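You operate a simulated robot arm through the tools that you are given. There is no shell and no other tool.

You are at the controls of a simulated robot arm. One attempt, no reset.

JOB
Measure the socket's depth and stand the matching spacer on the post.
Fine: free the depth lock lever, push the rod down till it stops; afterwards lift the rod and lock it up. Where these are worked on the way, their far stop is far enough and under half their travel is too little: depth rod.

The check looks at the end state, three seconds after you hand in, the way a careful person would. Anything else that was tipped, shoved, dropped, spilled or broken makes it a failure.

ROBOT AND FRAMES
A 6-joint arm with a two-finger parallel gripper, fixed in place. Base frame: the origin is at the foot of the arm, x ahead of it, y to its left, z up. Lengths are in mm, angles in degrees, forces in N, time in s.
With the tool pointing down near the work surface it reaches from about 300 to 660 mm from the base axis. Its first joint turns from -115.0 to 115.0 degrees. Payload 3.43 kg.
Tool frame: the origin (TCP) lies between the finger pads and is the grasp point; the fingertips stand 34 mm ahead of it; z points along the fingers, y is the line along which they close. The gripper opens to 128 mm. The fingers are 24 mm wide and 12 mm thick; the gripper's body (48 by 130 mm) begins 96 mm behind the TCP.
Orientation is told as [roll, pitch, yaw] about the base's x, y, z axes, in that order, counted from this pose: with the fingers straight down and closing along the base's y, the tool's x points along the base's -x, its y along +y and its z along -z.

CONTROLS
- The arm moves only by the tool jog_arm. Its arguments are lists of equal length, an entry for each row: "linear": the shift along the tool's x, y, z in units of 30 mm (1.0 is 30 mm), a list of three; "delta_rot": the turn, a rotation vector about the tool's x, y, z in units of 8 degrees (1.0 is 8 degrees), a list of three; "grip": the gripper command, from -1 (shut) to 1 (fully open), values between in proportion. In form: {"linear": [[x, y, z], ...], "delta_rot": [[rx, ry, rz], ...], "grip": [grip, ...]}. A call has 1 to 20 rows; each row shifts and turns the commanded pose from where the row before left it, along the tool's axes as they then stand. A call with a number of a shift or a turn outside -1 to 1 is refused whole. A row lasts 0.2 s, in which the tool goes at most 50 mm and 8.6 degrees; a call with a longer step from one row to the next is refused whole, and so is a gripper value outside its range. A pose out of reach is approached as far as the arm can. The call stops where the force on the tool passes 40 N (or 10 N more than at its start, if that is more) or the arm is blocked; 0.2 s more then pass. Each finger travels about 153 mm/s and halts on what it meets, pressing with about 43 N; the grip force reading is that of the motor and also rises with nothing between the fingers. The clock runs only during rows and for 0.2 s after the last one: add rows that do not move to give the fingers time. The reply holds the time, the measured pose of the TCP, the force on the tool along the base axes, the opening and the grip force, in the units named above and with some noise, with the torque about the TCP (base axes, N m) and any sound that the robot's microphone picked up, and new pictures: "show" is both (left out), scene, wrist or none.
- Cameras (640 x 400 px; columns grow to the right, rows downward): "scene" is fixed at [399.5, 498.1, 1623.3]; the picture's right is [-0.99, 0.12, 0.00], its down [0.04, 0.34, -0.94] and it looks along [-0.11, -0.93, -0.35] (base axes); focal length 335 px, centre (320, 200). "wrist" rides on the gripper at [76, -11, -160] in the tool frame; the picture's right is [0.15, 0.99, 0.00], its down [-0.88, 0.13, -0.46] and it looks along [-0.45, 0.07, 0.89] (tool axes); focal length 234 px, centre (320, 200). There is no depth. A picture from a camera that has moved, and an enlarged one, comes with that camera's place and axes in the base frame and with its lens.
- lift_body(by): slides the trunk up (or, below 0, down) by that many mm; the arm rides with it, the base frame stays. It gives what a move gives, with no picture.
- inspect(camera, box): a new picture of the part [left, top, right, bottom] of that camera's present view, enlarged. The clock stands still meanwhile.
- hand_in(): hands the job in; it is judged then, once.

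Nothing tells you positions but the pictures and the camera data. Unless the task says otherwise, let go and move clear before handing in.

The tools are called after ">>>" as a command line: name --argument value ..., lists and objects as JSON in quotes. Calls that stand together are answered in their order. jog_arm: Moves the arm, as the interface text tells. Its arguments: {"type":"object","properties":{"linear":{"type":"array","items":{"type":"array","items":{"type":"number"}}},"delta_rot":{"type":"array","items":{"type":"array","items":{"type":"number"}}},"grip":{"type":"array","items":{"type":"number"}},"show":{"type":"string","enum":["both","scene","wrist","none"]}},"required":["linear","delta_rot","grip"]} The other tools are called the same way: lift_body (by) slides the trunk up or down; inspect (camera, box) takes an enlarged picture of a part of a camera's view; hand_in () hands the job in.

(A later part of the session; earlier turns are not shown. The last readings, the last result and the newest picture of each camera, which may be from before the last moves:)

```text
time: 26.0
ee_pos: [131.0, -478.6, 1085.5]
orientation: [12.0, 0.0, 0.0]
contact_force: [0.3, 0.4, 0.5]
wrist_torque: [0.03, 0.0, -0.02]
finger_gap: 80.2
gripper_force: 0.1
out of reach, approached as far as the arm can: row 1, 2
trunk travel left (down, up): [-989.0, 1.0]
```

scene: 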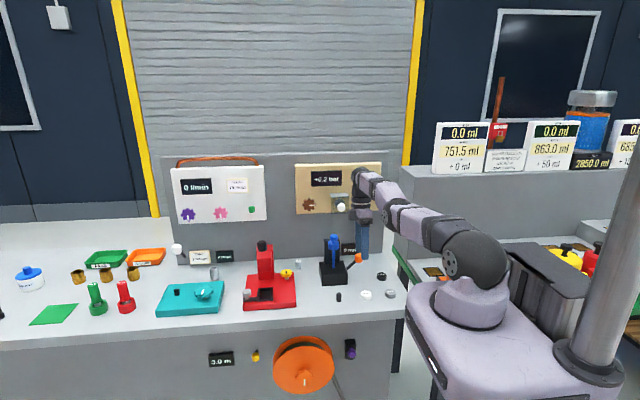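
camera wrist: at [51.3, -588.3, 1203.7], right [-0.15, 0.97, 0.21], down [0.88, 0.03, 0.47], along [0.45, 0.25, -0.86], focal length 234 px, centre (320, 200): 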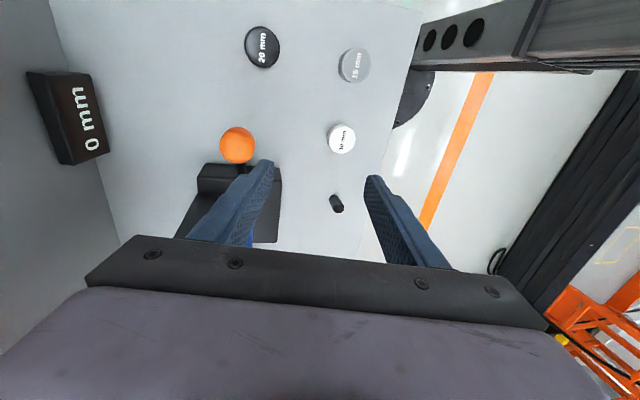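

The elbow is free again. Now I'll tilt the tool outward 20° from this inner position, so there's ample wrist margin, and approach the knob along the tool axis.

>>> jog_arm --linear '[[0, 0, 0], [0, 0, 0], [0, 0, 0], [0, 0, 0], [0.0875, -0.673, 0.688], [0.0875, -0.673, 0.688], [0.0875, -0.673, 0.688], [0.0875, -0.673, 0.688], [0, 0, 0]]' --delta_rot '[[1, 0, 0], [1, 0, 0], [1, 0, 0], [1, 0, 0], [0, 0, 0], [0, 0, 0], [0, 0, 0], [0, 0, 0], [0, 0, 0]]' --grip '[0, 0, 0, 0, 0, 0, 0, 0, 0]'

>>> inspect --camera "wrist" --box '[220, 100, 420, 270]'

```text
time: 28.0
ee_pos: [118.5, -583.1, 1035.2]
orientation: [-20.1, 0.0, 0.1]
contact_force: [0.7, 0.7, 1.0]
wrist_torque: [-0.04, -0.01, 0.0]
finger_gap: 64.1
gripper_force: 0.1
trunk travel left (down, up): [-989.0, 1.0]
camera wrist: at [42.9, -537.8, 1190.1], right [-0.15, 0.93, -0.34], down [0.88, 0.28, 0.38], along [0.45, -0.24, -0.86], focal length 234 px, centre (320, 200)
```

scene: 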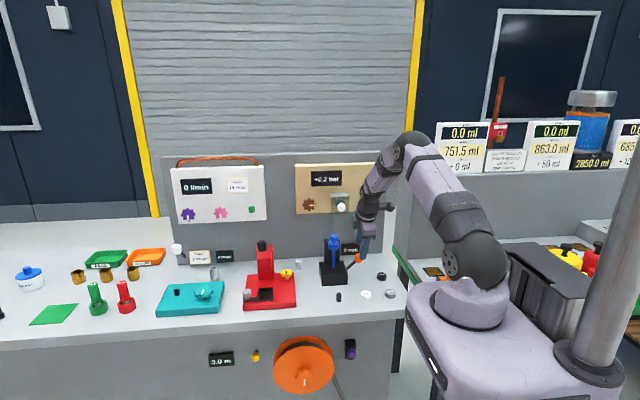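
wrist: 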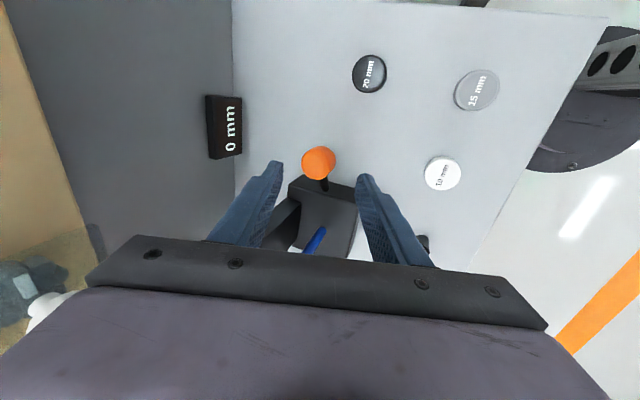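

```text
2.35 times, centred on (320, 185) of wrist
camera zoom: at [42.9, -537.8, 1190.1], right [-0.15, 0.93, -0.34], down [0.88, 0.28, 0.38], along [0.45, -0.24, -0.86], focal length 551 px, centre (320, 235)
```

zoom: 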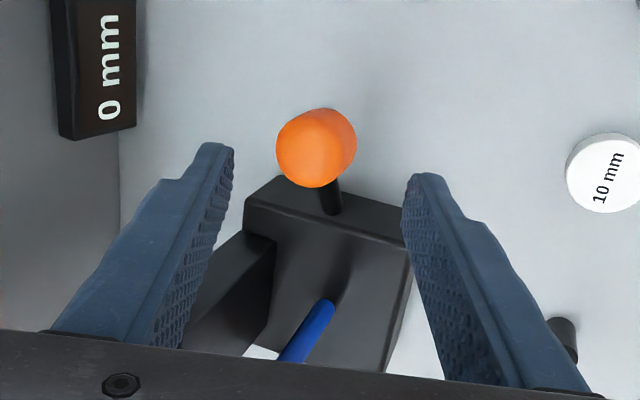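

The knob is centred between the fingers about 80 mm ahead. I'll advance 60 mm so it sits near the fingertips, then check before closing.

>>> jog_arm --linear '[[-0.06, 0, 0.67], [0, 0, 0.67], [0, 0, 0.67], [0, 0, 0]]' --delta_rot '[[0, 0, 0], [0, 0, 0], [0, 0, 0], [0, 0, 0]]' --grip '[0, 0, 0, 0]'

>>> inspect --camera "wrist" --box '[220, 100, 420, 270]'

>>> inspect --camera "scene" --box '[310, 220, 390, 300]'

```text
time: 29.0
ee_pos: [120.7, -601.2, 978.0]
orientation: [-19.9, 0.0, -0.1]
contact_force: [0.3, -0.4, -0.8]
wrist_torque: [0.02, 0.03, 0.01]
finger_gap: 63.8
gripper_force: 0.0
trunk travel left (down, up): [-989.0, 1.0]
camera wrist: at [45.0, -557.6, 1133.6], right [-0.15, 0.93, -0.34], down [0.88, 0.28, 0.38], along [0.45, -0.24, -0.86], focal length 234 px, centre (320, 200)
```

scene: 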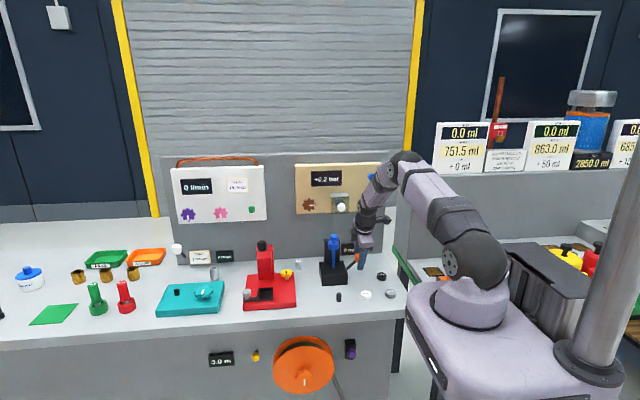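
wrist: 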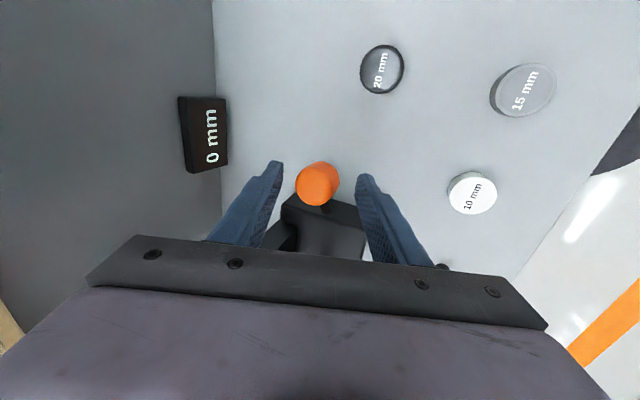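

```text
2.35 times, centred on (320, 185) of wrist
camera zoom: at [45.0, -557.6, 1133.6], right [-0.15, 0.93, -0.34], down [0.88, 0.28, 0.38], along [0.45, -0.24, -0.86], focal length 551 px, centre (320, 235)
```

zoom: 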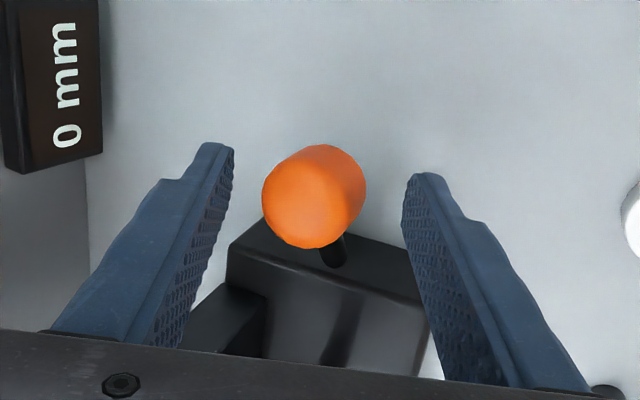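

```text
5.00 times, centred on (350, 260) of scene
camera zoom: at [399.5, 498.1, 1623.3], right [-0.99, 0.12, 0.0], down [0.04, 0.34, -0.94], along [-0.11, -0.93, -0.35], focal length 1677 px, centre (170, -100)
```

zoom: 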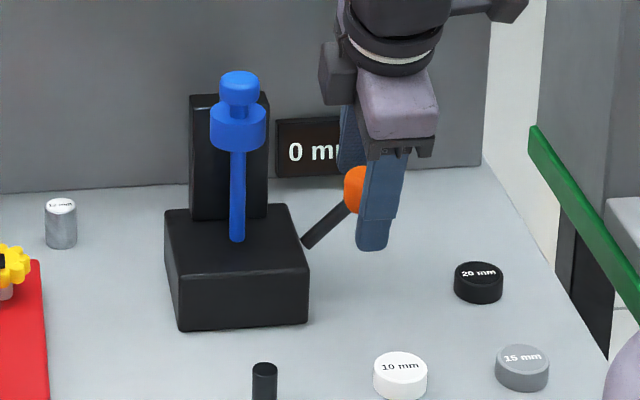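

>>> jog_arm --linear '[[0, 0, 0], [0, 0, 0], [0, 0, 0]]' --delta_rot '[[0, 0, 0], [0, 0, 0], [0, 0, 0]]' --grip '[-0.4, -0.8, -0.8]'

>>> inspect --camera "wrist" --box '[220, 100, 420, 270]'

```text
time: 29.8
ee_pos: [121.3, -604.8, 979.8]
orientation: [-20.3, 0.0, -0.1]
contact_force: [0.8, -5.5, 0.4]
wrist_torque: [-0.14, -0.13, 0.06]
finger_gap: 31.0
gripper_force: 45.0
trunk travel left (down, up): [-989.0, 1.0]
camera wrist: at [45.2, -559.3, 1133.9], right [-0.15, 0.93, -0.34], down [0.88, 0.28, 0.38], along [0.45, -0.24, -0.86], focal length 234 px, centre (320, 200)
```

scene: 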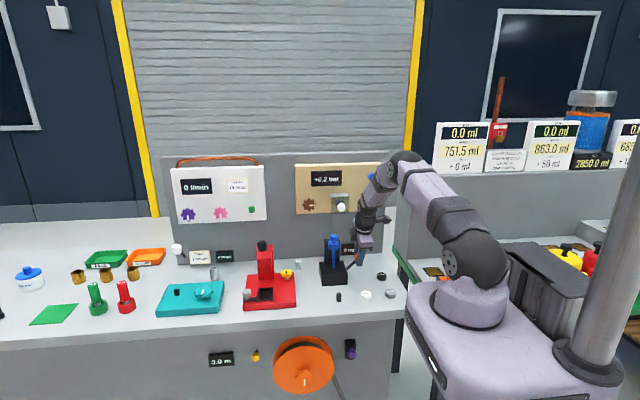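
wrist: 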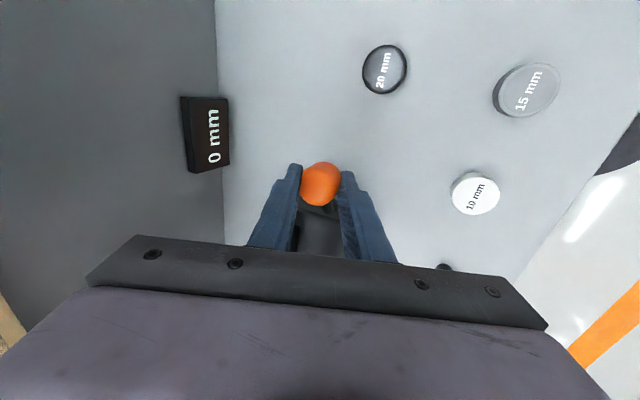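

```text
2.35 times, centred on (320, 185) of wrist
camera zoom: at [45.2, -559.3, 1133.9], right [-0.15, 0.93, -0.34], down [0.88, 0.28, 0.38], along [0.45, -0.24, -0.86], focal length 551 px, centre (320, 235)
```

zoom: 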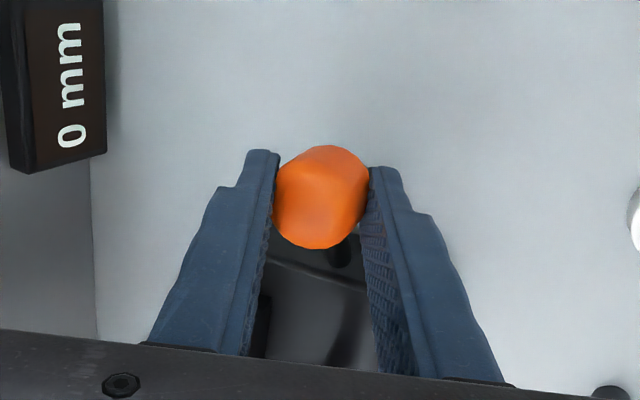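

I have the knob gripped. I'll gently test a small downward arc about the pivot to find out which way the lever moves.

>>> jog_arm --linear '[[0.117, 0.045, 0.125], [0.117, 0.045, 0.125], [0, 0, 0]]' --delta_rot '[[0, 0, 0], [0, 0, 0], [0, 0, 0]]' --grip '[-0.8, -0.8, -0.8]' --show "wrist"

```text
time: 30.6
ee_pos: [115.1, -604.8, 973.0]
orientation: [-20.6, 0.0, 0.2]
contact_force: [10.3, -8.8, 15.3]
wrist_torque: [-0.22, -1.28, 0.44]
finger_gap: 31.2
gripper_force: 45.0
trunk travel left (down, up): [-989.0, 1.0]
camera wrist: at [39.8, -558.6, 1127.5], right [-0.15, 0.93, -0.35], down [0.88, 0.28, 0.38], along [0.45, -0.25, -0.86], focal length 234 px, centre (320, 200)
```

wrist: 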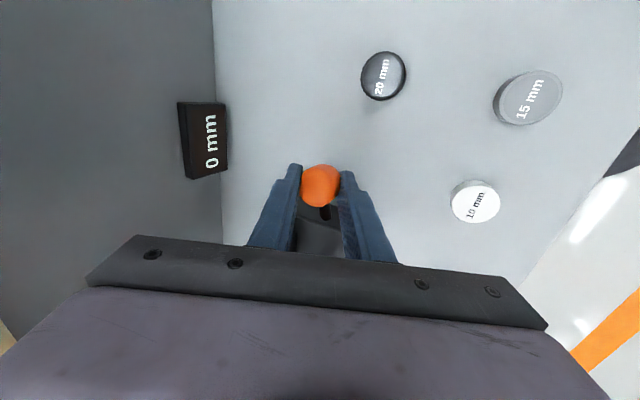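

>>> inspect --camera "scene" --box '[310, 220, 390, 300]'

>>> inspect --camera "wrist" --box '[220, 100, 420, 270]'

```text
5.00 times, centred on (350, 260) of scene
camera zoom: at [399.5, 498.1, 1623.3], right [-0.99, 0.12, 0.0], down [0.04, 0.34, -0.94], along [-0.11, -0.93, -0.35], focal length 1677 px, centre (170, -100)
```

zoom: 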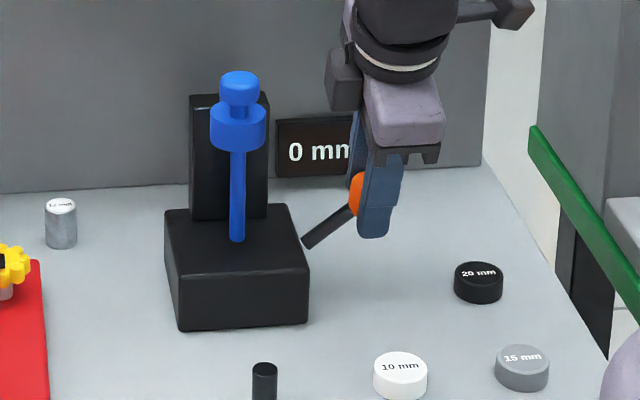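

```text
2.35 times, centred on (320, 185) of wrist
camera zoom: at [39.8, -558.6, 1127.5], right [-0.15, 0.93, -0.35], down [0.88, 0.28, 0.38], along [0.45, -0.25, -0.86], focal length 551 px, centre (320, 235)
```

zoom: 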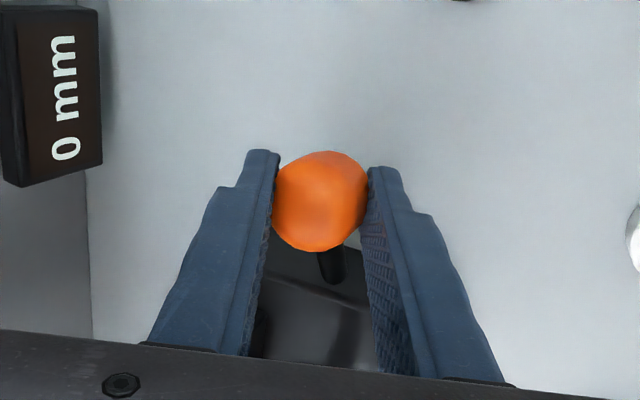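

The lever is moving down, so down frees it. I'll continue along the arc.

>>> jog_arm --linear '[[0.167, 0.098, 0.27], [0.117, 0.108, 0.298], [0, 0, 0]]' --delta_rot '[[0, 0, 0], [0, 0, 0], [0, 0, 0]]' --grip '[-0.8, -0.8, -0.8]' --show "none"

>>> inspect --camera "scene" --box '[310, 220, 390, 300]'

>>> inspect --camera "wrist" --box '[220, 100, 420, 270]'

```text
time: 31.4
ee_pos: [105.9, -605.6, 955.4]
orientation: [-20.5, -0.1, 0.0]
contact_force: [5.0, -7.5, 18.0]
wrist_torque: [-0.21, -1.24, 0.31]
finger_gap: 31.2
gripper_force: 45.4
trunk travel left (down, up): [-989.0, 1.0]
```

```text
5.00 times, centred on (350, 260) of scene
camera zoom: at [399.5, 498.1, 1623.3], right [-0.99, 0.12, 0.0], down [0.04, 0.34, -0.94], along [-0.11, -0.93, -0.35], focal length 1677 px, centre (170, -100)
```

zoom: 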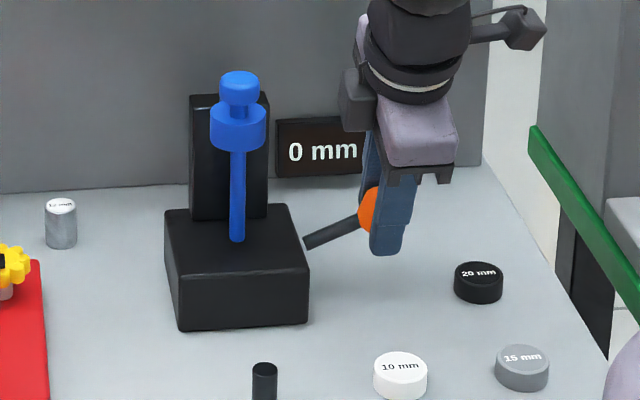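

```text
2.35 times, centred on (320, 185) of wrist
camera zoom: at [29.1, -559.5, 1110.4], right [-0.15, 0.93, -0.35], down [0.88, 0.28, 0.38], along [0.45, -0.25, -0.86], focal length 551 px, centre (320, 235)
```

zoom: 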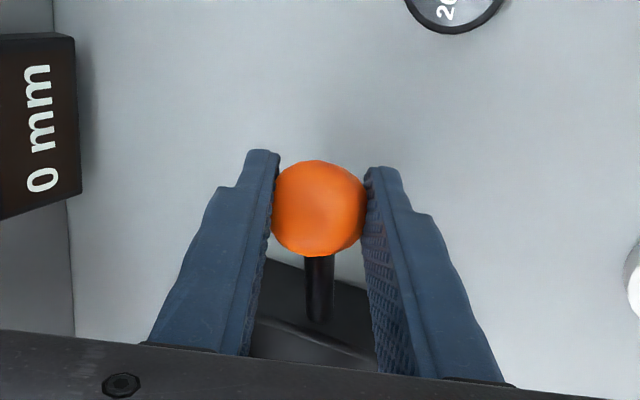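

>>> jog_arm --linear '[[0.05, 0.114, 0.313], [0, 0.08, 0.22], [0, 0, 0]]' --delta_rot '[[0, 0, 0], [0, 0, 0], [0, 0, 0]]' --grip '[-0.8, -0.8, -0.8]' --show "none"

>>> inspect --camera "scene" --box '[310, 220, 390, 300]'

>>> inspect --camera "wrist" --box '[220, 100, 420, 270]'

```text
time: 32.2
ee_pos: [102.4, -606.3, 940.5]
orientation: [-20.7, -0.1, -0.1]
contact_force: [-9.7, -9.0, 20.5]
wrist_torque: [-0.21, -1.11, 0.26]
finger_gap: 30.9
gripper_force: 44.6
trunk travel left (down, up): [-989.0, 1.0]
```

```text
5.00 times, centred on (350, 260) of scene
camera zoom: at [399.5, 498.1, 1623.3], right [-0.99, 0.12, 0.0], down [0.04, 0.34, -0.94], along [-0.11, -0.93, -0.35], focal length 1677 px, centre (170, -100)
```

zoom: 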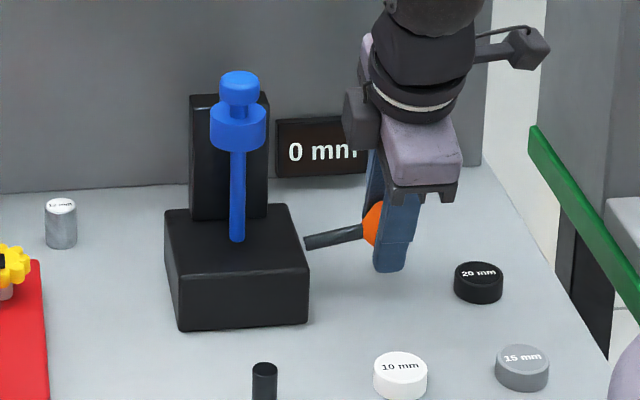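

```text
2.35 times, centred on (320, 185) of wrist
camera zoom: at [25.0, -560.3, 1094.3], right [-0.14, 0.93, -0.35], down [0.88, 0.28, 0.38], along [0.45, -0.25, -0.86], focal length 551 px, centre (320, 235)
```

zoom: 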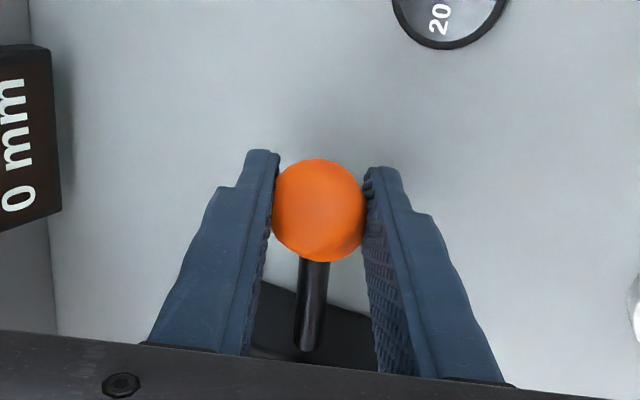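

The lever is nearly horizontal, but the lower finger is getting close to the bench. I'll release, retreat, close the fingers and push the knob the rest of the way from above.

>>> jog_arm --linear '[[0, 0, 0], [0, 0, 0], [0, 0, -0.5], [0, 0, -0.75], [0, 0, -0.75], [0, 0, 0], [0, 0, 0]]' --delta_rot '[[0, 0, 0], [0, 0, 0], [0, 0, 0], [0, 0, 0], [0, 0, 0], [0, 0, 0], [0, 0, 0]]' --grip '[-0.35, -0.35, -0.35, -0.35, -0.35, -1, -1]'

>>> inspect --camera "wrist" --box '[220, 100, 420, 270]'

>>> inspect --camera "scene" --box '[310, 220, 390, 300]'

```text
time: 33.8
ee_pos: [103.5, -581.1, 990.1]
orientation: [-20.0, -0.1, 0.0]
contact_force: [-0.4, -0.9, 0.4]
wrist_torque: [0.0, -0.03, 0.0]
finger_gap: 0.1
gripper_force: 32.9
trunk travel left (down, up): [-989.0, 1.0]
camera wrist: at [27.7, -536.2, 1146.1], right [-0.15, 0.93, -0.34], down [0.88, 0.28, 0.38], along [0.45, -0.24, -0.86], focal length 234 px, centre (320, 200)
```

scene: 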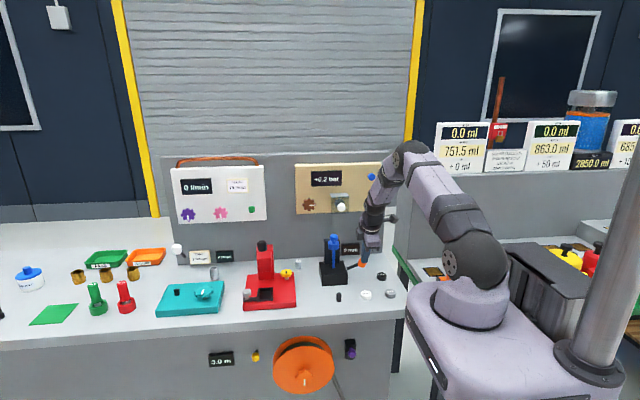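
wrist: 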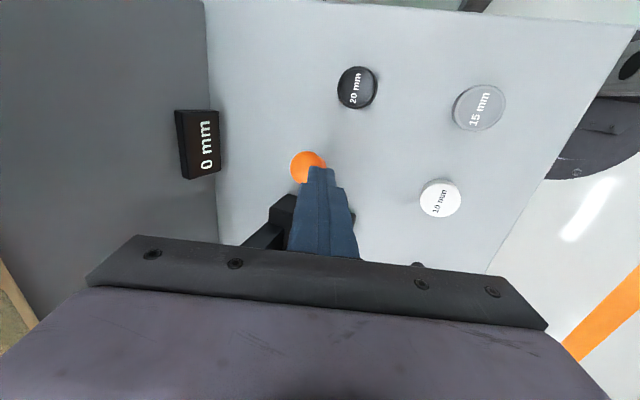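

```text
2.35 times, centred on (320, 185) of wrist
camera zoom: at [27.7, -536.2, 1146.1], right [-0.15, 0.93, -0.34], down [0.88, 0.28, 0.38], along [0.45, -0.24, -0.86], focal length 551 px, centre (320, 235)
```

zoom: 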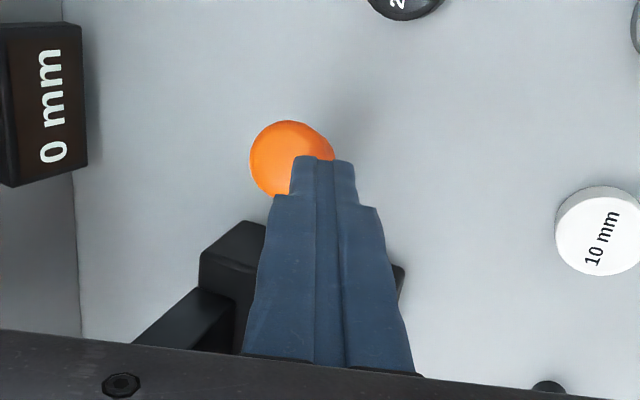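

```text
5.00 times, centred on (350, 260) of scene
camera zoom: at [399.5, 498.1, 1623.3], right [-0.99, 0.12, 0.0], down [0.04, 0.34, -0.94], along [-0.11, -0.93, -0.35], focal length 1677 px, centre (170, -100)
```

zoom: 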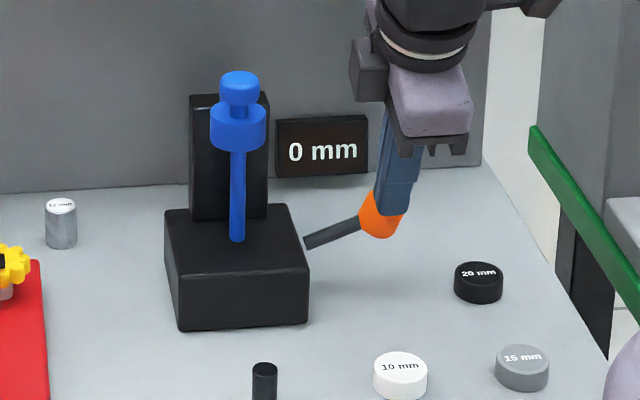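

>>> jog_arm --linear '[[-0.03, -0.627, 0.228], [0, 0.091, 0.25], [0, 0.091, 0.25], [0, 0.091, 0.25], [0, 0, 0]]' --delta_rot '[[0, 0, 0], [0, 0, 0], [0, 0, 0], [0, 0, 0], [0, 0, 0]]' --grip '[-1, -1, -1, -1, -1]' --show "none"

>>> inspect --camera "scene" --box '[310, 220, 390, 300]'

>>> inspect --camera "wrist" --box '[220, 100, 420, 270]'

```text
time: 35.0
ee_pos: [105.7, -601.5, 971.0]
orientation: [-20.2, 0.0, 0.0]
contact_force: [0.4, 3.7, 9.2]
wrist_torque: [0.1, 0.03, -0.01]
finger_gap: 0.0
gripper_force: 33.4
trunk travel left (down, up): [-989.0, 1.0]
```

```text
5.00 times, centred on (350, 260) of scene
camera zoom: at [399.5, 498.1, 1623.3], right [-0.99, 0.12, 0.0], down [0.04, 0.34, -0.94], along [-0.11, -0.93, -0.35], focal length 1677 px, centre (170, -100)
```

zoom: 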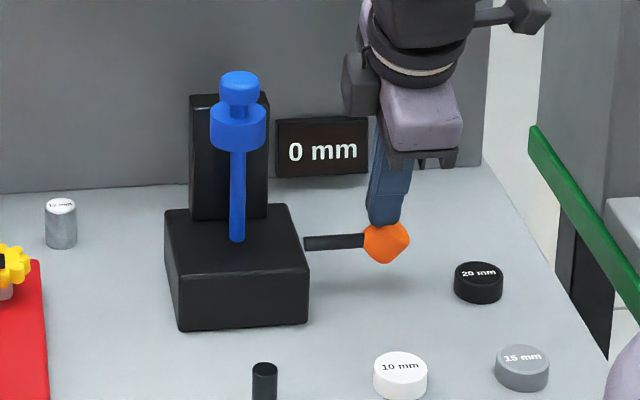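

```text
2.35 times, centred on (320, 185) of wrist
camera zoom: at [28.1, -556.4, 1124.3], right [-0.15, 0.93, -0.34], down [0.88, 0.28, 0.38], along [0.45, -0.24, -0.86], focal length 551 px, centre (320, 235)
```

zoom: 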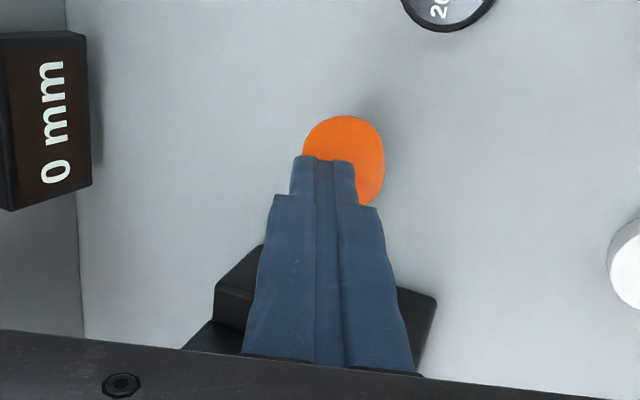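

>>> jog_arm --linear '[[0, 0.068, 0.188], [0, 0.068, 0.188], [0, 0, 0]]' --delta_rot '[[0, 0, 0], [0, 0, 0], [0, 0, 0]]' --grip '[-1, -1, -1]' --show "none"

>>> inspect --camera "scene" --box '[310, 220, 390, 300]'

```text
time: 35.6
ee_pos: [103.7, -601.1, 969.2]
orientation: [-20.7, -0.1, -0.1]
contact_force: [-0.5, 20.5, 24.9]
wrist_torque: [0.66, 0.13, -0.09]
finger_gap: 0.0
gripper_force: 33.1
trunk travel left (down, up): [-989.0, 1.0]
stopped in row 2: the force on the tool passed its limit at 44 N (the readings are from after the stop); the commanded pose is now the measured one
```

```text
5.00 times, centred on (350, 260) of scene
camera zoom: at [399.5, 498.1, 1623.3], right [-0.99, 0.12, 0.0], down [0.04, 0.34, -0.94], along [-0.11, -0.93, -0.35], focal length 1677 px, centre (170, -100)
```

zoom: 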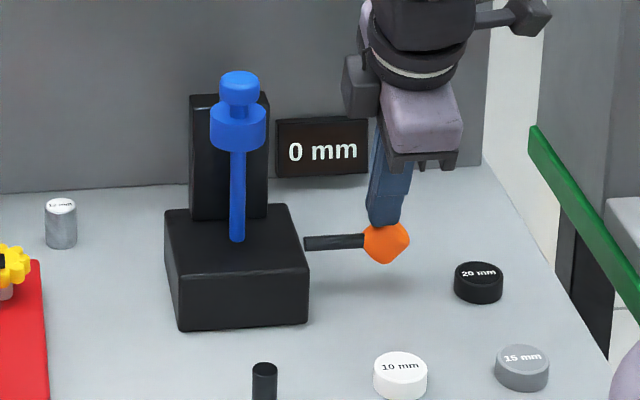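

The lever stopped at horizontal, which is its free stop, and the rod still reads 0 mm. I'll retreat and turn the tool so the camera faces the gauge, then find the rod top.

>>> jog_arm --linear '[[0, -0.228, -0.627], [0, 0, -0.9], [0, 0, -0.9], [0, 0, -0.9], [0, 0, 0], [0, 0, 0], [0, 0, 0], [0, 0, 0], [0, 0, 0], [0, 0, 0], [0, 0, 0], [0, 0, 0], [0, 0, 0], [0, 0, 0], [0, 0, 0], [0, 0, 0], [0, 0, 0]]' --delta_rot '[[0, 0, 0], [0, 0, 0], [0, 0, 0], [0, 0, 0], [0, 0, 1], [0, 0, 1], [0, 0, 1], [0, 0, 1], [0, 0, 1], [0, 0, 1], [0, 0, 1], [0, 0, 1], [0, 0, 1], [0, 0, 1], [0, 0, 1], [0, 0, 0.25], [0, 0, 0]]' --grip '[-1, -1, -1, -1, -1, -1, -1, -1, -1, -1, -1, -1, -1, -1, -1, -1, -1]'

>>> inspect --camera "scene" --box '[310, 220, 390, 300]'

```text
time: 39.2
ee_pos: [106.7, -577.4, 1058.8]
orientation: [0.1, -20.6, -90.1]
contact_force: [0.1, 0.5, 0.0]
wrist_torque: [0.03, -0.03, 0.02]
finger_gap: 0.0
gripper_force: 32.9
trunk travel left (down, up): [-989.0, 1.0]
camera wrist: at [94.1, -449.9, 1183.3], right [0.99, 0.14, -0.05], down [0.13, -0.66, 0.74], along [0.07, -0.73, -0.67], focal length 234 px, centre (320, 200)
```

scene: 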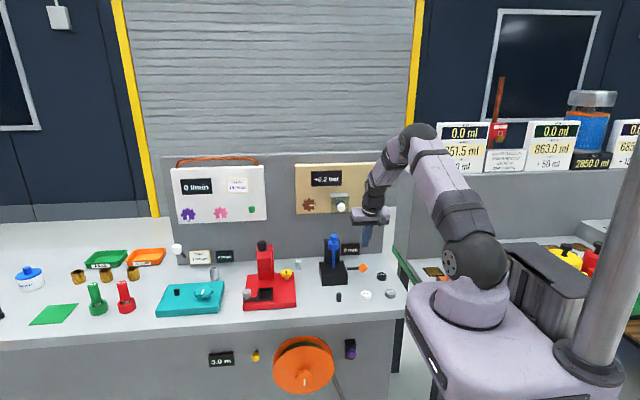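
wrist: 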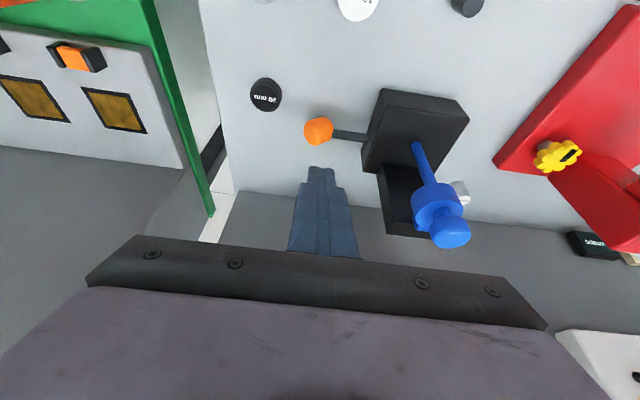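

```text
5.00 times, centred on (350, 260) of scene
camera zoom: at [399.5, 498.1, 1623.3], right [-0.99, 0.12, 0.0], down [0.04, 0.34, -0.94], along [-0.11, -0.93, -0.35], focal length 1677 px, centre (170, -100)
```

zoom: 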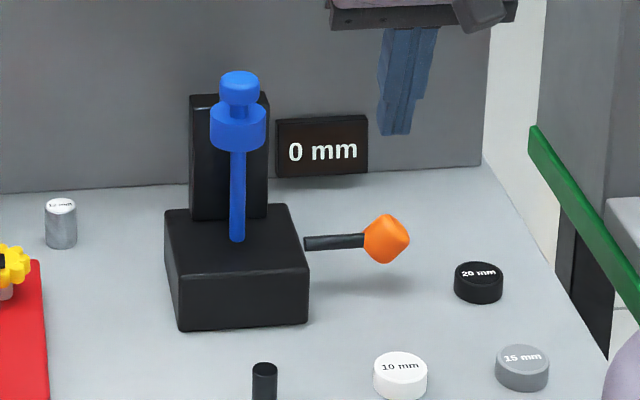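

>>> inspect --camera "wrist" --box '[340, 70, 500, 270]'

>>> inspect --camera "scene" --box '[310, 225, 360, 265]'

```text
2.00 times, centred on (420, 170) of wrist
camera zoom: at [94.1, -449.9, 1183.3], right [0.99, 0.14, -0.05], down [0.13, -0.66, 0.74], along [0.07, -0.73, -0.67], focal length 468 px, centre (120, 260)
```

zoom: 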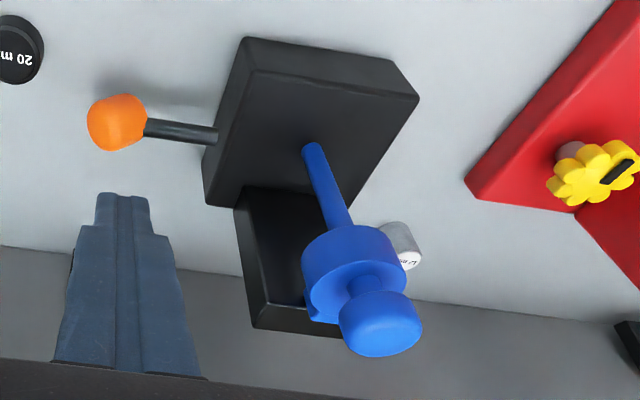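

```text
10.00 times, centred on (335, 245) of scene
camera zoom: at [399.5, 498.1, 1623.3], right [-0.99, 0.12, 0.0], down [0.04, 0.34, -0.94], along [-0.11, -0.93, -0.35], focal length 3354 px, centre (170, -250)
```

zoom: 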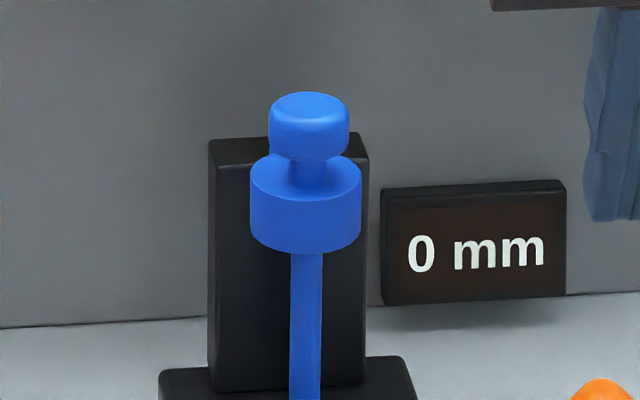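

The rod's knob top is at about (217,-595,1072). I'll move the closed fingertips above it.

>>> jog_arm --linear '[[-0.28, 0, -0.75], [-0.28, 0, -0.75], [-0.28, 0, -0.75], [-0.047, 0.917, 0.0175], [-0.047, 0.917, 0.0175], [-0.047, 0.917, 0.0175], [-0.047, 0.917, 0.0175], [0, 0, 0]]' --delta_rot '[[0, 0, 0], [0, 0, 0], [0, 0, 0], [0, 0, 0], [0, 0, 0], [0, 0, 0], [0, 0, 0], [0, 0, 0]]' --grip '[-1, -1, -1, -1, -1, -1, -1, -1]'

>>> inspect --camera "wrist" --box '[220, 70, 420, 270]'

>>> inspect --camera "scene" --box '[310, 215, 370, 265]'

```text
time: 41.0
ee_pos: [215.7, -584.1, 1133.9]
orientation: [0.0, -20.6, -90.0]
contact_force: [0.3, 0.0, -0.2]
wrist_torque: [0.0, -0.02, 0.01]
finger_gap: 0.0
gripper_force: 33.4
trunk travel left (down, up): [-989.0, 1.0]
camera wrist: at [204.3, -455.9, 1257.0], right [0.99, 0.14, -0.05], down [0.13, -0.66, 0.74], along [0.07, -0.73, -0.67], focal length 234 px, centre (320, 200)
```

scene: 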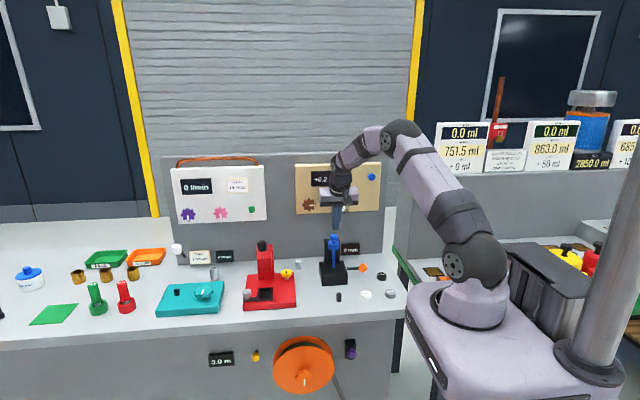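
wrist: 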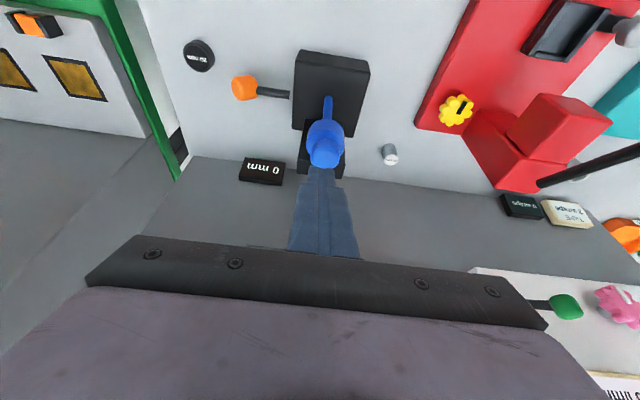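

```text
2.00 times, centred on (320, 170) of wrist
camera zoom: at [204.3, -455.9, 1257.0], right [0.99, 0.14, -0.05], down [0.13, -0.66, 0.74], along [0.07, -0.73, -0.67], focal length 468 px, centre (320, 260)
```

zoom: 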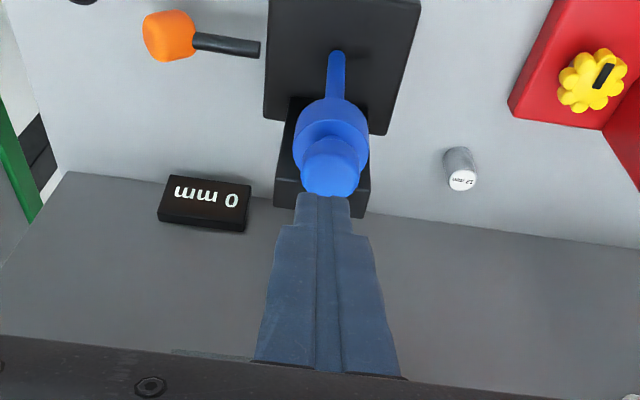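

```text
8.00 times, centred on (340, 240) of scene
camera zoom: at [399.5, 498.1, 1623.3], right [-0.99, 0.12, 0.0], down [0.04, 0.34, -0.94], along [-0.11, -0.93, -0.35], focal length 2683 px, centre (160, -120)
```

zoom: 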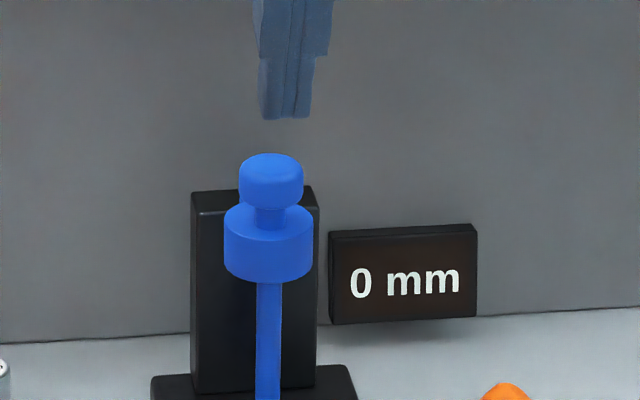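

>>> jog_arm --linear '[[-0.156, 0.15, 0.058], [0.093, 0, 0.25], [0.093, 0, 0.25], [0.07, 0, 0.188], [0, 0, 0]]' --delta_rot '[[0, 0, 0], [0, 0, 0], [0, 0, 0], [0, 0, 0], [0, 0, 0]]' --grip '[-1, -1, -1, -1, -1]' --show "none"

>>> inspect --camera "scene" --box '[310, 215, 370, 265]'

>>> inspect --camera "wrist" --box '[220, 70, 420, 270]'

```text
time: 42.2
ee_pos: [219.7, -590.0, 1110.7]
orientation: [0.1, -20.6, -90.0]
contact_force: [0.2, 0.0, -0.3]
wrist_torque: [0.03, -0.01, -0.05]
finger_gap: 0.0
gripper_force: 33.7
trunk travel left (down, up): [-989.0, 1.0]
```

```text
8.00 times, centred on (340, 240) of scene
camera zoom: at [399.5, 498.1, 1623.3], right [-0.99, 0.12, 0.0], down [0.04, 0.34, -0.94], along [-0.11, -0.93, -0.35], focal length 2683 px, centre (160, -120)
```

zoom: 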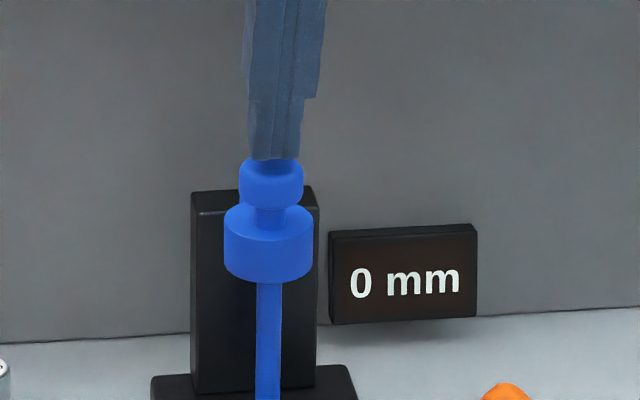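

```text
2.00 times, centred on (320, 170) of wrist
camera zoom: at [208.0, -460.9, 1234.3], right [0.99, 0.14, -0.05], down [0.13, -0.66, 0.74], along [0.07, -0.73, -0.67], focal length 468 px, centre (320, 260)
```

zoom: 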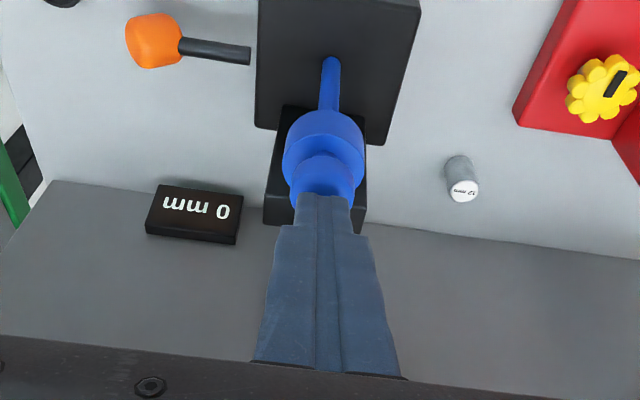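

>>> jog_arm --linear '[[0.07, 0, 0.188], [0.047, 0, 0.125], [0, 0, 0]]' --delta_rot '[[0, 0, 0], [0, 0, 0], [0, 0, 0]]' --grip '[-1, -1, -1]' --show "none"

>>> inspect --camera "scene" --box '[310, 215, 370, 265]'

```text
time: 43.0
ee_pos: [217.8, -589.5, 1101.1]
orientation: [0.1, -20.7, -90.0]
contact_force: [-0.1, -0.4, 0.4]
wrist_torque: [0.0, 0.0, 0.0]
finger_gap: 0.0
gripper_force: 32.8
trunk travel left (down, up): [-989.0, 1.0]
```

```text
8.00 times, centred on (340, 240) of scene
camera zoom: at [399.5, 498.1, 1623.3], right [-0.99, 0.12, 0.0], down [0.04, 0.34, -0.94], along [-0.11, -0.93, -0.35], focal length 2683 px, centre (160, -120)
```

zoom: 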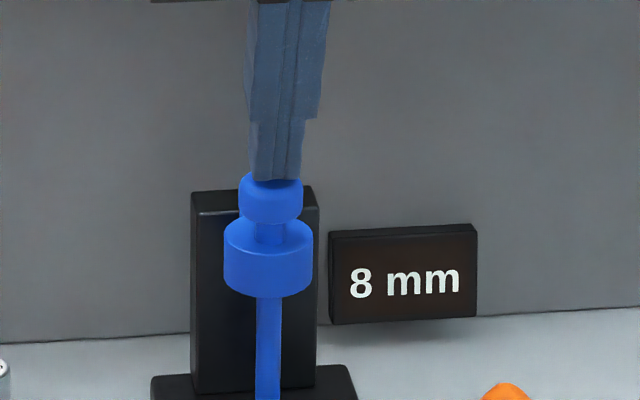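

The rod is moving freely and the display reads 8 mm. I'll keep pushing in small steps until it stops.

>>> jog_arm --linear '[[0.035, 0, 0.094], [0.035, 0, 0.094], [0.035, 0, 0.094], [0.035, 0, 0.094], [0, 0, 0]]' --delta_rot '[[0, 0, 0], [0, 0, 0], [0, 0, 0], [0, 0, 0], [0, 0, 0]]' --grip '[-1, -1, -1, -1, -1]' --show "none"

>>> inspect --camera "scene" --box '[310, 215, 370, 265]'

```text
time: 44.2
ee_pos: [220.2, -588.5, 1088.6]
orientation: [-0.1, -20.5, -90.1]
contact_force: [-0.5, -0.2, -0.4]
wrist_torque: [0.0, 0.0, 0.0]
finger_gap: 0.0
gripper_force: 33.1
trunk travel left (down, up): [-989.0, 1.0]
```

```text
8.00 times, centred on (340, 240) of scene
camera zoom: at [399.5, 498.1, 1623.3], right [-0.99, 0.12, 0.0], down [0.04, 0.34, -0.94], along [-0.11, -0.93, -0.35], focal length 2683 px, centre (160, -120)
```

zoom: 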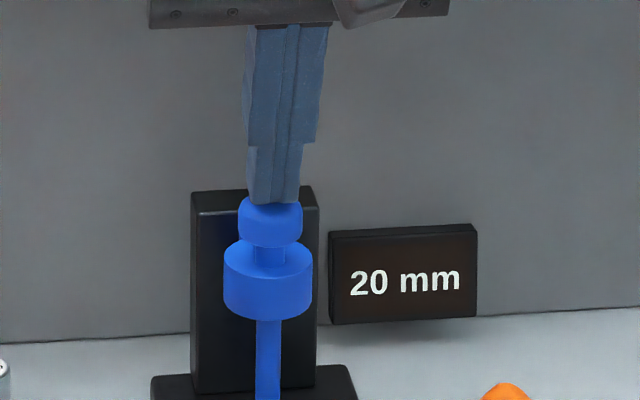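

>>> jog_arm --linear '[[0.026, 0, 0.07], [0.026, 0, 0.07], [0.026, 0, 0.07], [0, 0, 0]]' --delta_rot '[[0, 0, 0], [0, 0, 0], [0, 0, 0], [0, 0, 0]]' --grip '[-1, -1, -1, -1]' --show "none"

>>> inspect --camera "scene" --box '[310, 215, 370, 265]'

```text
time: 45.2
ee_pos: [219.4, -588.3, 1087.2]
orientation: [0.4, -21.2, -90.1]
contact_force: [-0.7, 2.3, 24.3]
wrist_torque: [0.06, 0.03, -0.1]
finger_gap: 0.1
gripper_force: 32.7
trunk travel left (down, up): [-989.0, 1.0]
```

```text
8.00 times, centred on (340, 240) of scene
camera zoom: at [399.5, 498.1, 1623.3], right [-0.99, 0.12, 0.0], down [0.04, 0.34, -0.94], along [-0.11, -0.93, -0.35], focal length 2683 px, centre (160, -120)
```

zoom: 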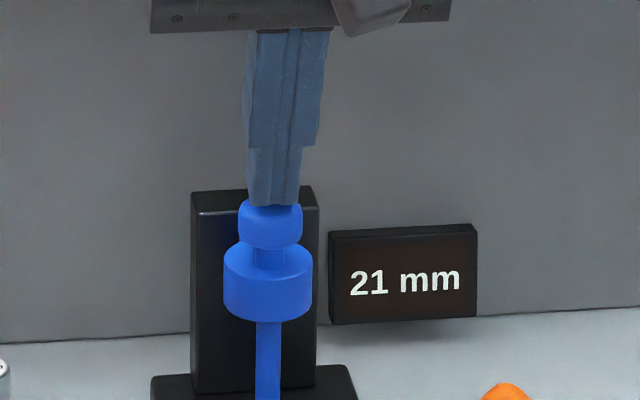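

>>> jog_arm --linear '[[0.026, 0, 0.07], [0, 0, 0]]' --delta_rot '[[0, 0, 0], [0, 0, 0]]' --grip '[-1, -1]' --show "none"

>>> inspect --camera "scene" --box '[310, 215, 370, 265]'

```text
time: 45.8
ee_pos: [219.7, -590.1, 1087.7]
orientation: [0.4, -21.2, -90.2]
contact_force: [-0.2, 1.6, 32.4]
wrist_torque: [0.01, 0.01, -0.04]
finger_gap: 0.0
gripper_force: 33.4
trunk travel left (down, up): [-989.0, 1.0]
```

```text
8.00 times, centred on (340, 240) of scene
camera zoom: at [399.5, 498.1, 1623.3], right [-0.99, 0.12, 0.0], down [0.04, 0.34, -0.94], along [-0.11, -0.93, -0.35], focal length 2683 px, centre (160, -120)
```

zoom: 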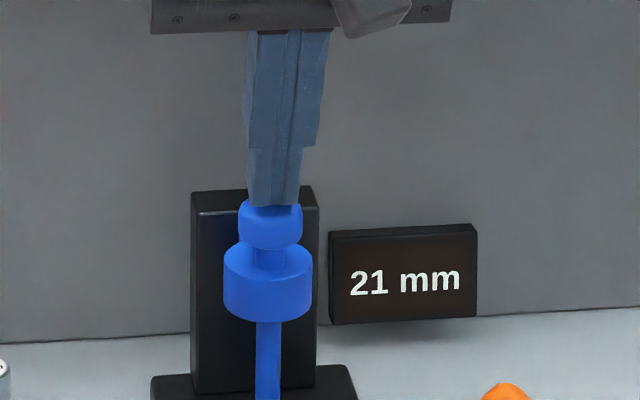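

The rod has bottomed against the stop at 20–21 mm with about 32 N on it, so the 20 mm spacer matches. I'll back off, open the fingers and look at the reading again.

>>> jog_arm --linear '[[-0.093, 0, -0.25], [-0.14, 0, -0.375], [-0.28, 0, -0.75], [-0.1, 0, -0.25], [0, 0, 0]]' --delta_rot '[[0, 0, 0], [0, 0, 0], [0, 0, 0], [0, 0, 0], [0, 0, 0]]' --grip '[-1, -1, -1, 0, 0]'

>>> inspect --camera "scene" --box '[310, 215, 370, 265]'

>>> inspect --camera "wrist" --box '[220, 70, 420, 270]'

```text
time: 47.0
ee_pos: [219.9, -588.2, 1131.2]
orientation: [-0.1, -20.6, -90.0]
contact_force: [0.6, -0.4, -0.9]
wrist_torque: [0.03, 0.01, 0.0]
finger_gap: 64.0
gripper_force: 0.1
trunk travel left (down, up): [-989.0, 1.0]
camera wrist: at [207.9, -460.3, 1255.5], right [0.99, 0.14, -0.05], down [0.13, -0.67, 0.74], along [0.07, -0.73, -0.68], focal length 234 px, centre (320, 200)
```

scene: 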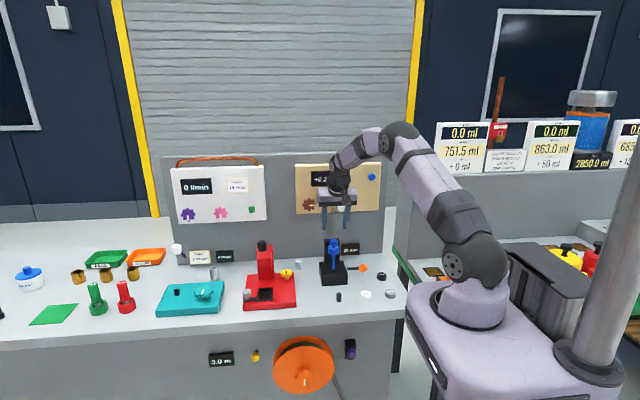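
wrist: 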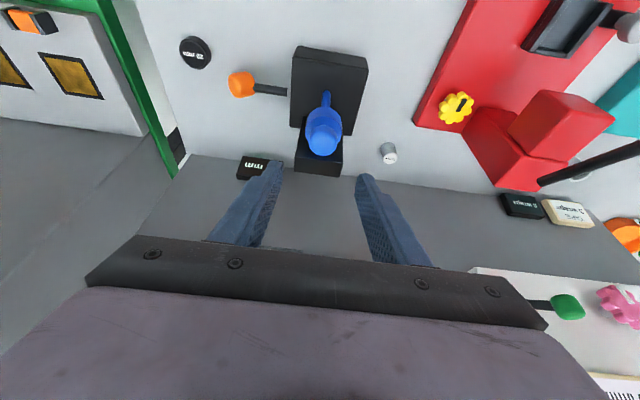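

```text
8.00 times, centred on (340, 240) of scene
camera zoom: at [399.5, 498.1, 1623.3], right [-0.99, 0.12, 0.0], down [0.04, 0.34, -0.94], along [-0.11, -0.93, -0.35], focal length 2683 px, centre (160, -120)
```

zoom: 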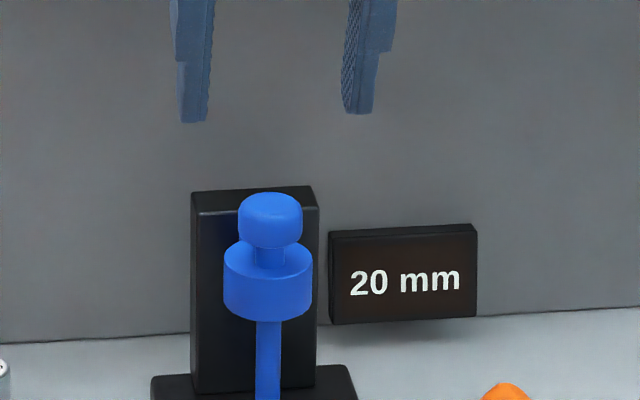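

```text
2.00 times, centred on (320, 170) of wrist
camera zoom: at [207.9, -460.3, 1255.5], right [0.99, 0.14, -0.05], down [0.13, -0.67, 0.74], along [0.07, -0.73, -0.68], focal length 468 px, centre (320, 260)
```

zoom: 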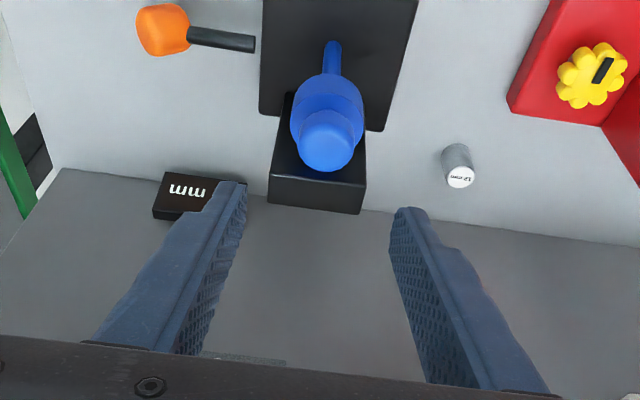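

The display settles at 20 mm, so the 20 mm (black) spacer it is. Next I'll straddle the blue knob and grip it to lift the rod.

>>> jog_arm --linear '[[0.266, 0.03, 0.68], [0.266, 0.01, 0.68], [0.266, 0, 0.68], [0, 0, 0]]' --delta_rot '[[0, 0, 0], [0, 0, 0], [0, 0, 0], [0, 0, 0]]' --grip '[0, 0, 0, 0]' --show "none"

>>> inspect --camera "scene" --box '[310, 215, 370, 265]'

>>> inspect --camera "wrist" --box '[220, 70, 420, 270]'

```text
time: 48.0
ee_pos: [222.4, -585.1, 1067.1]
orientation: [0.2, -20.5, -90.0]
contact_force: [0.4, -0.4, -0.1]
wrist_torque: [-0.01, 0.01, 0.0]
finger_gap: 64.1
gripper_force: 0.0
trunk travel left (down, up): [-989.0, 1.0]
```

```text
8.00 times, centred on (340, 240) of scene
camera zoom: at [399.5, 498.1, 1623.3], right [-0.99, 0.12, 0.0], down [0.04, 0.34, -0.94], along [-0.11, -0.93, -0.35], focal length 2683 px, centre (160, -120)
```

zoom: 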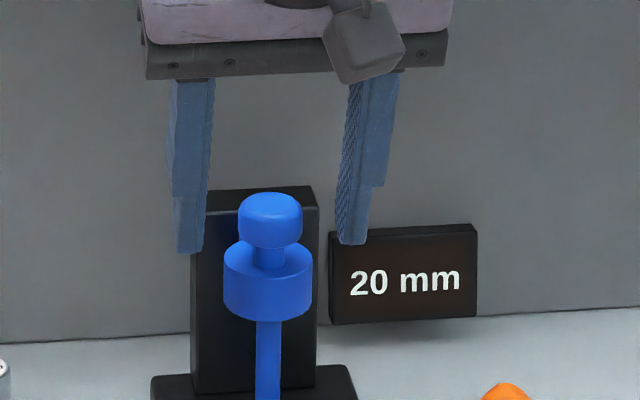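

```text
2.00 times, centred on (320, 170) of wrist
camera zoom: at [209.6, -457.4, 1190.4], right [0.99, 0.14, -0.05], down [0.13, -0.66, 0.74], along [0.07, -0.74, -0.67], focal length 468 px, centre (320, 260)
```

zoom: 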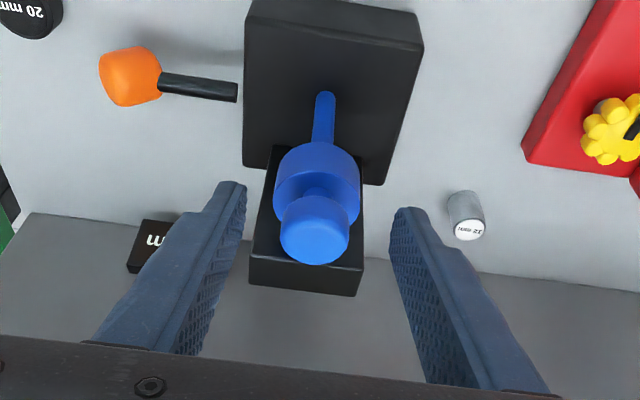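

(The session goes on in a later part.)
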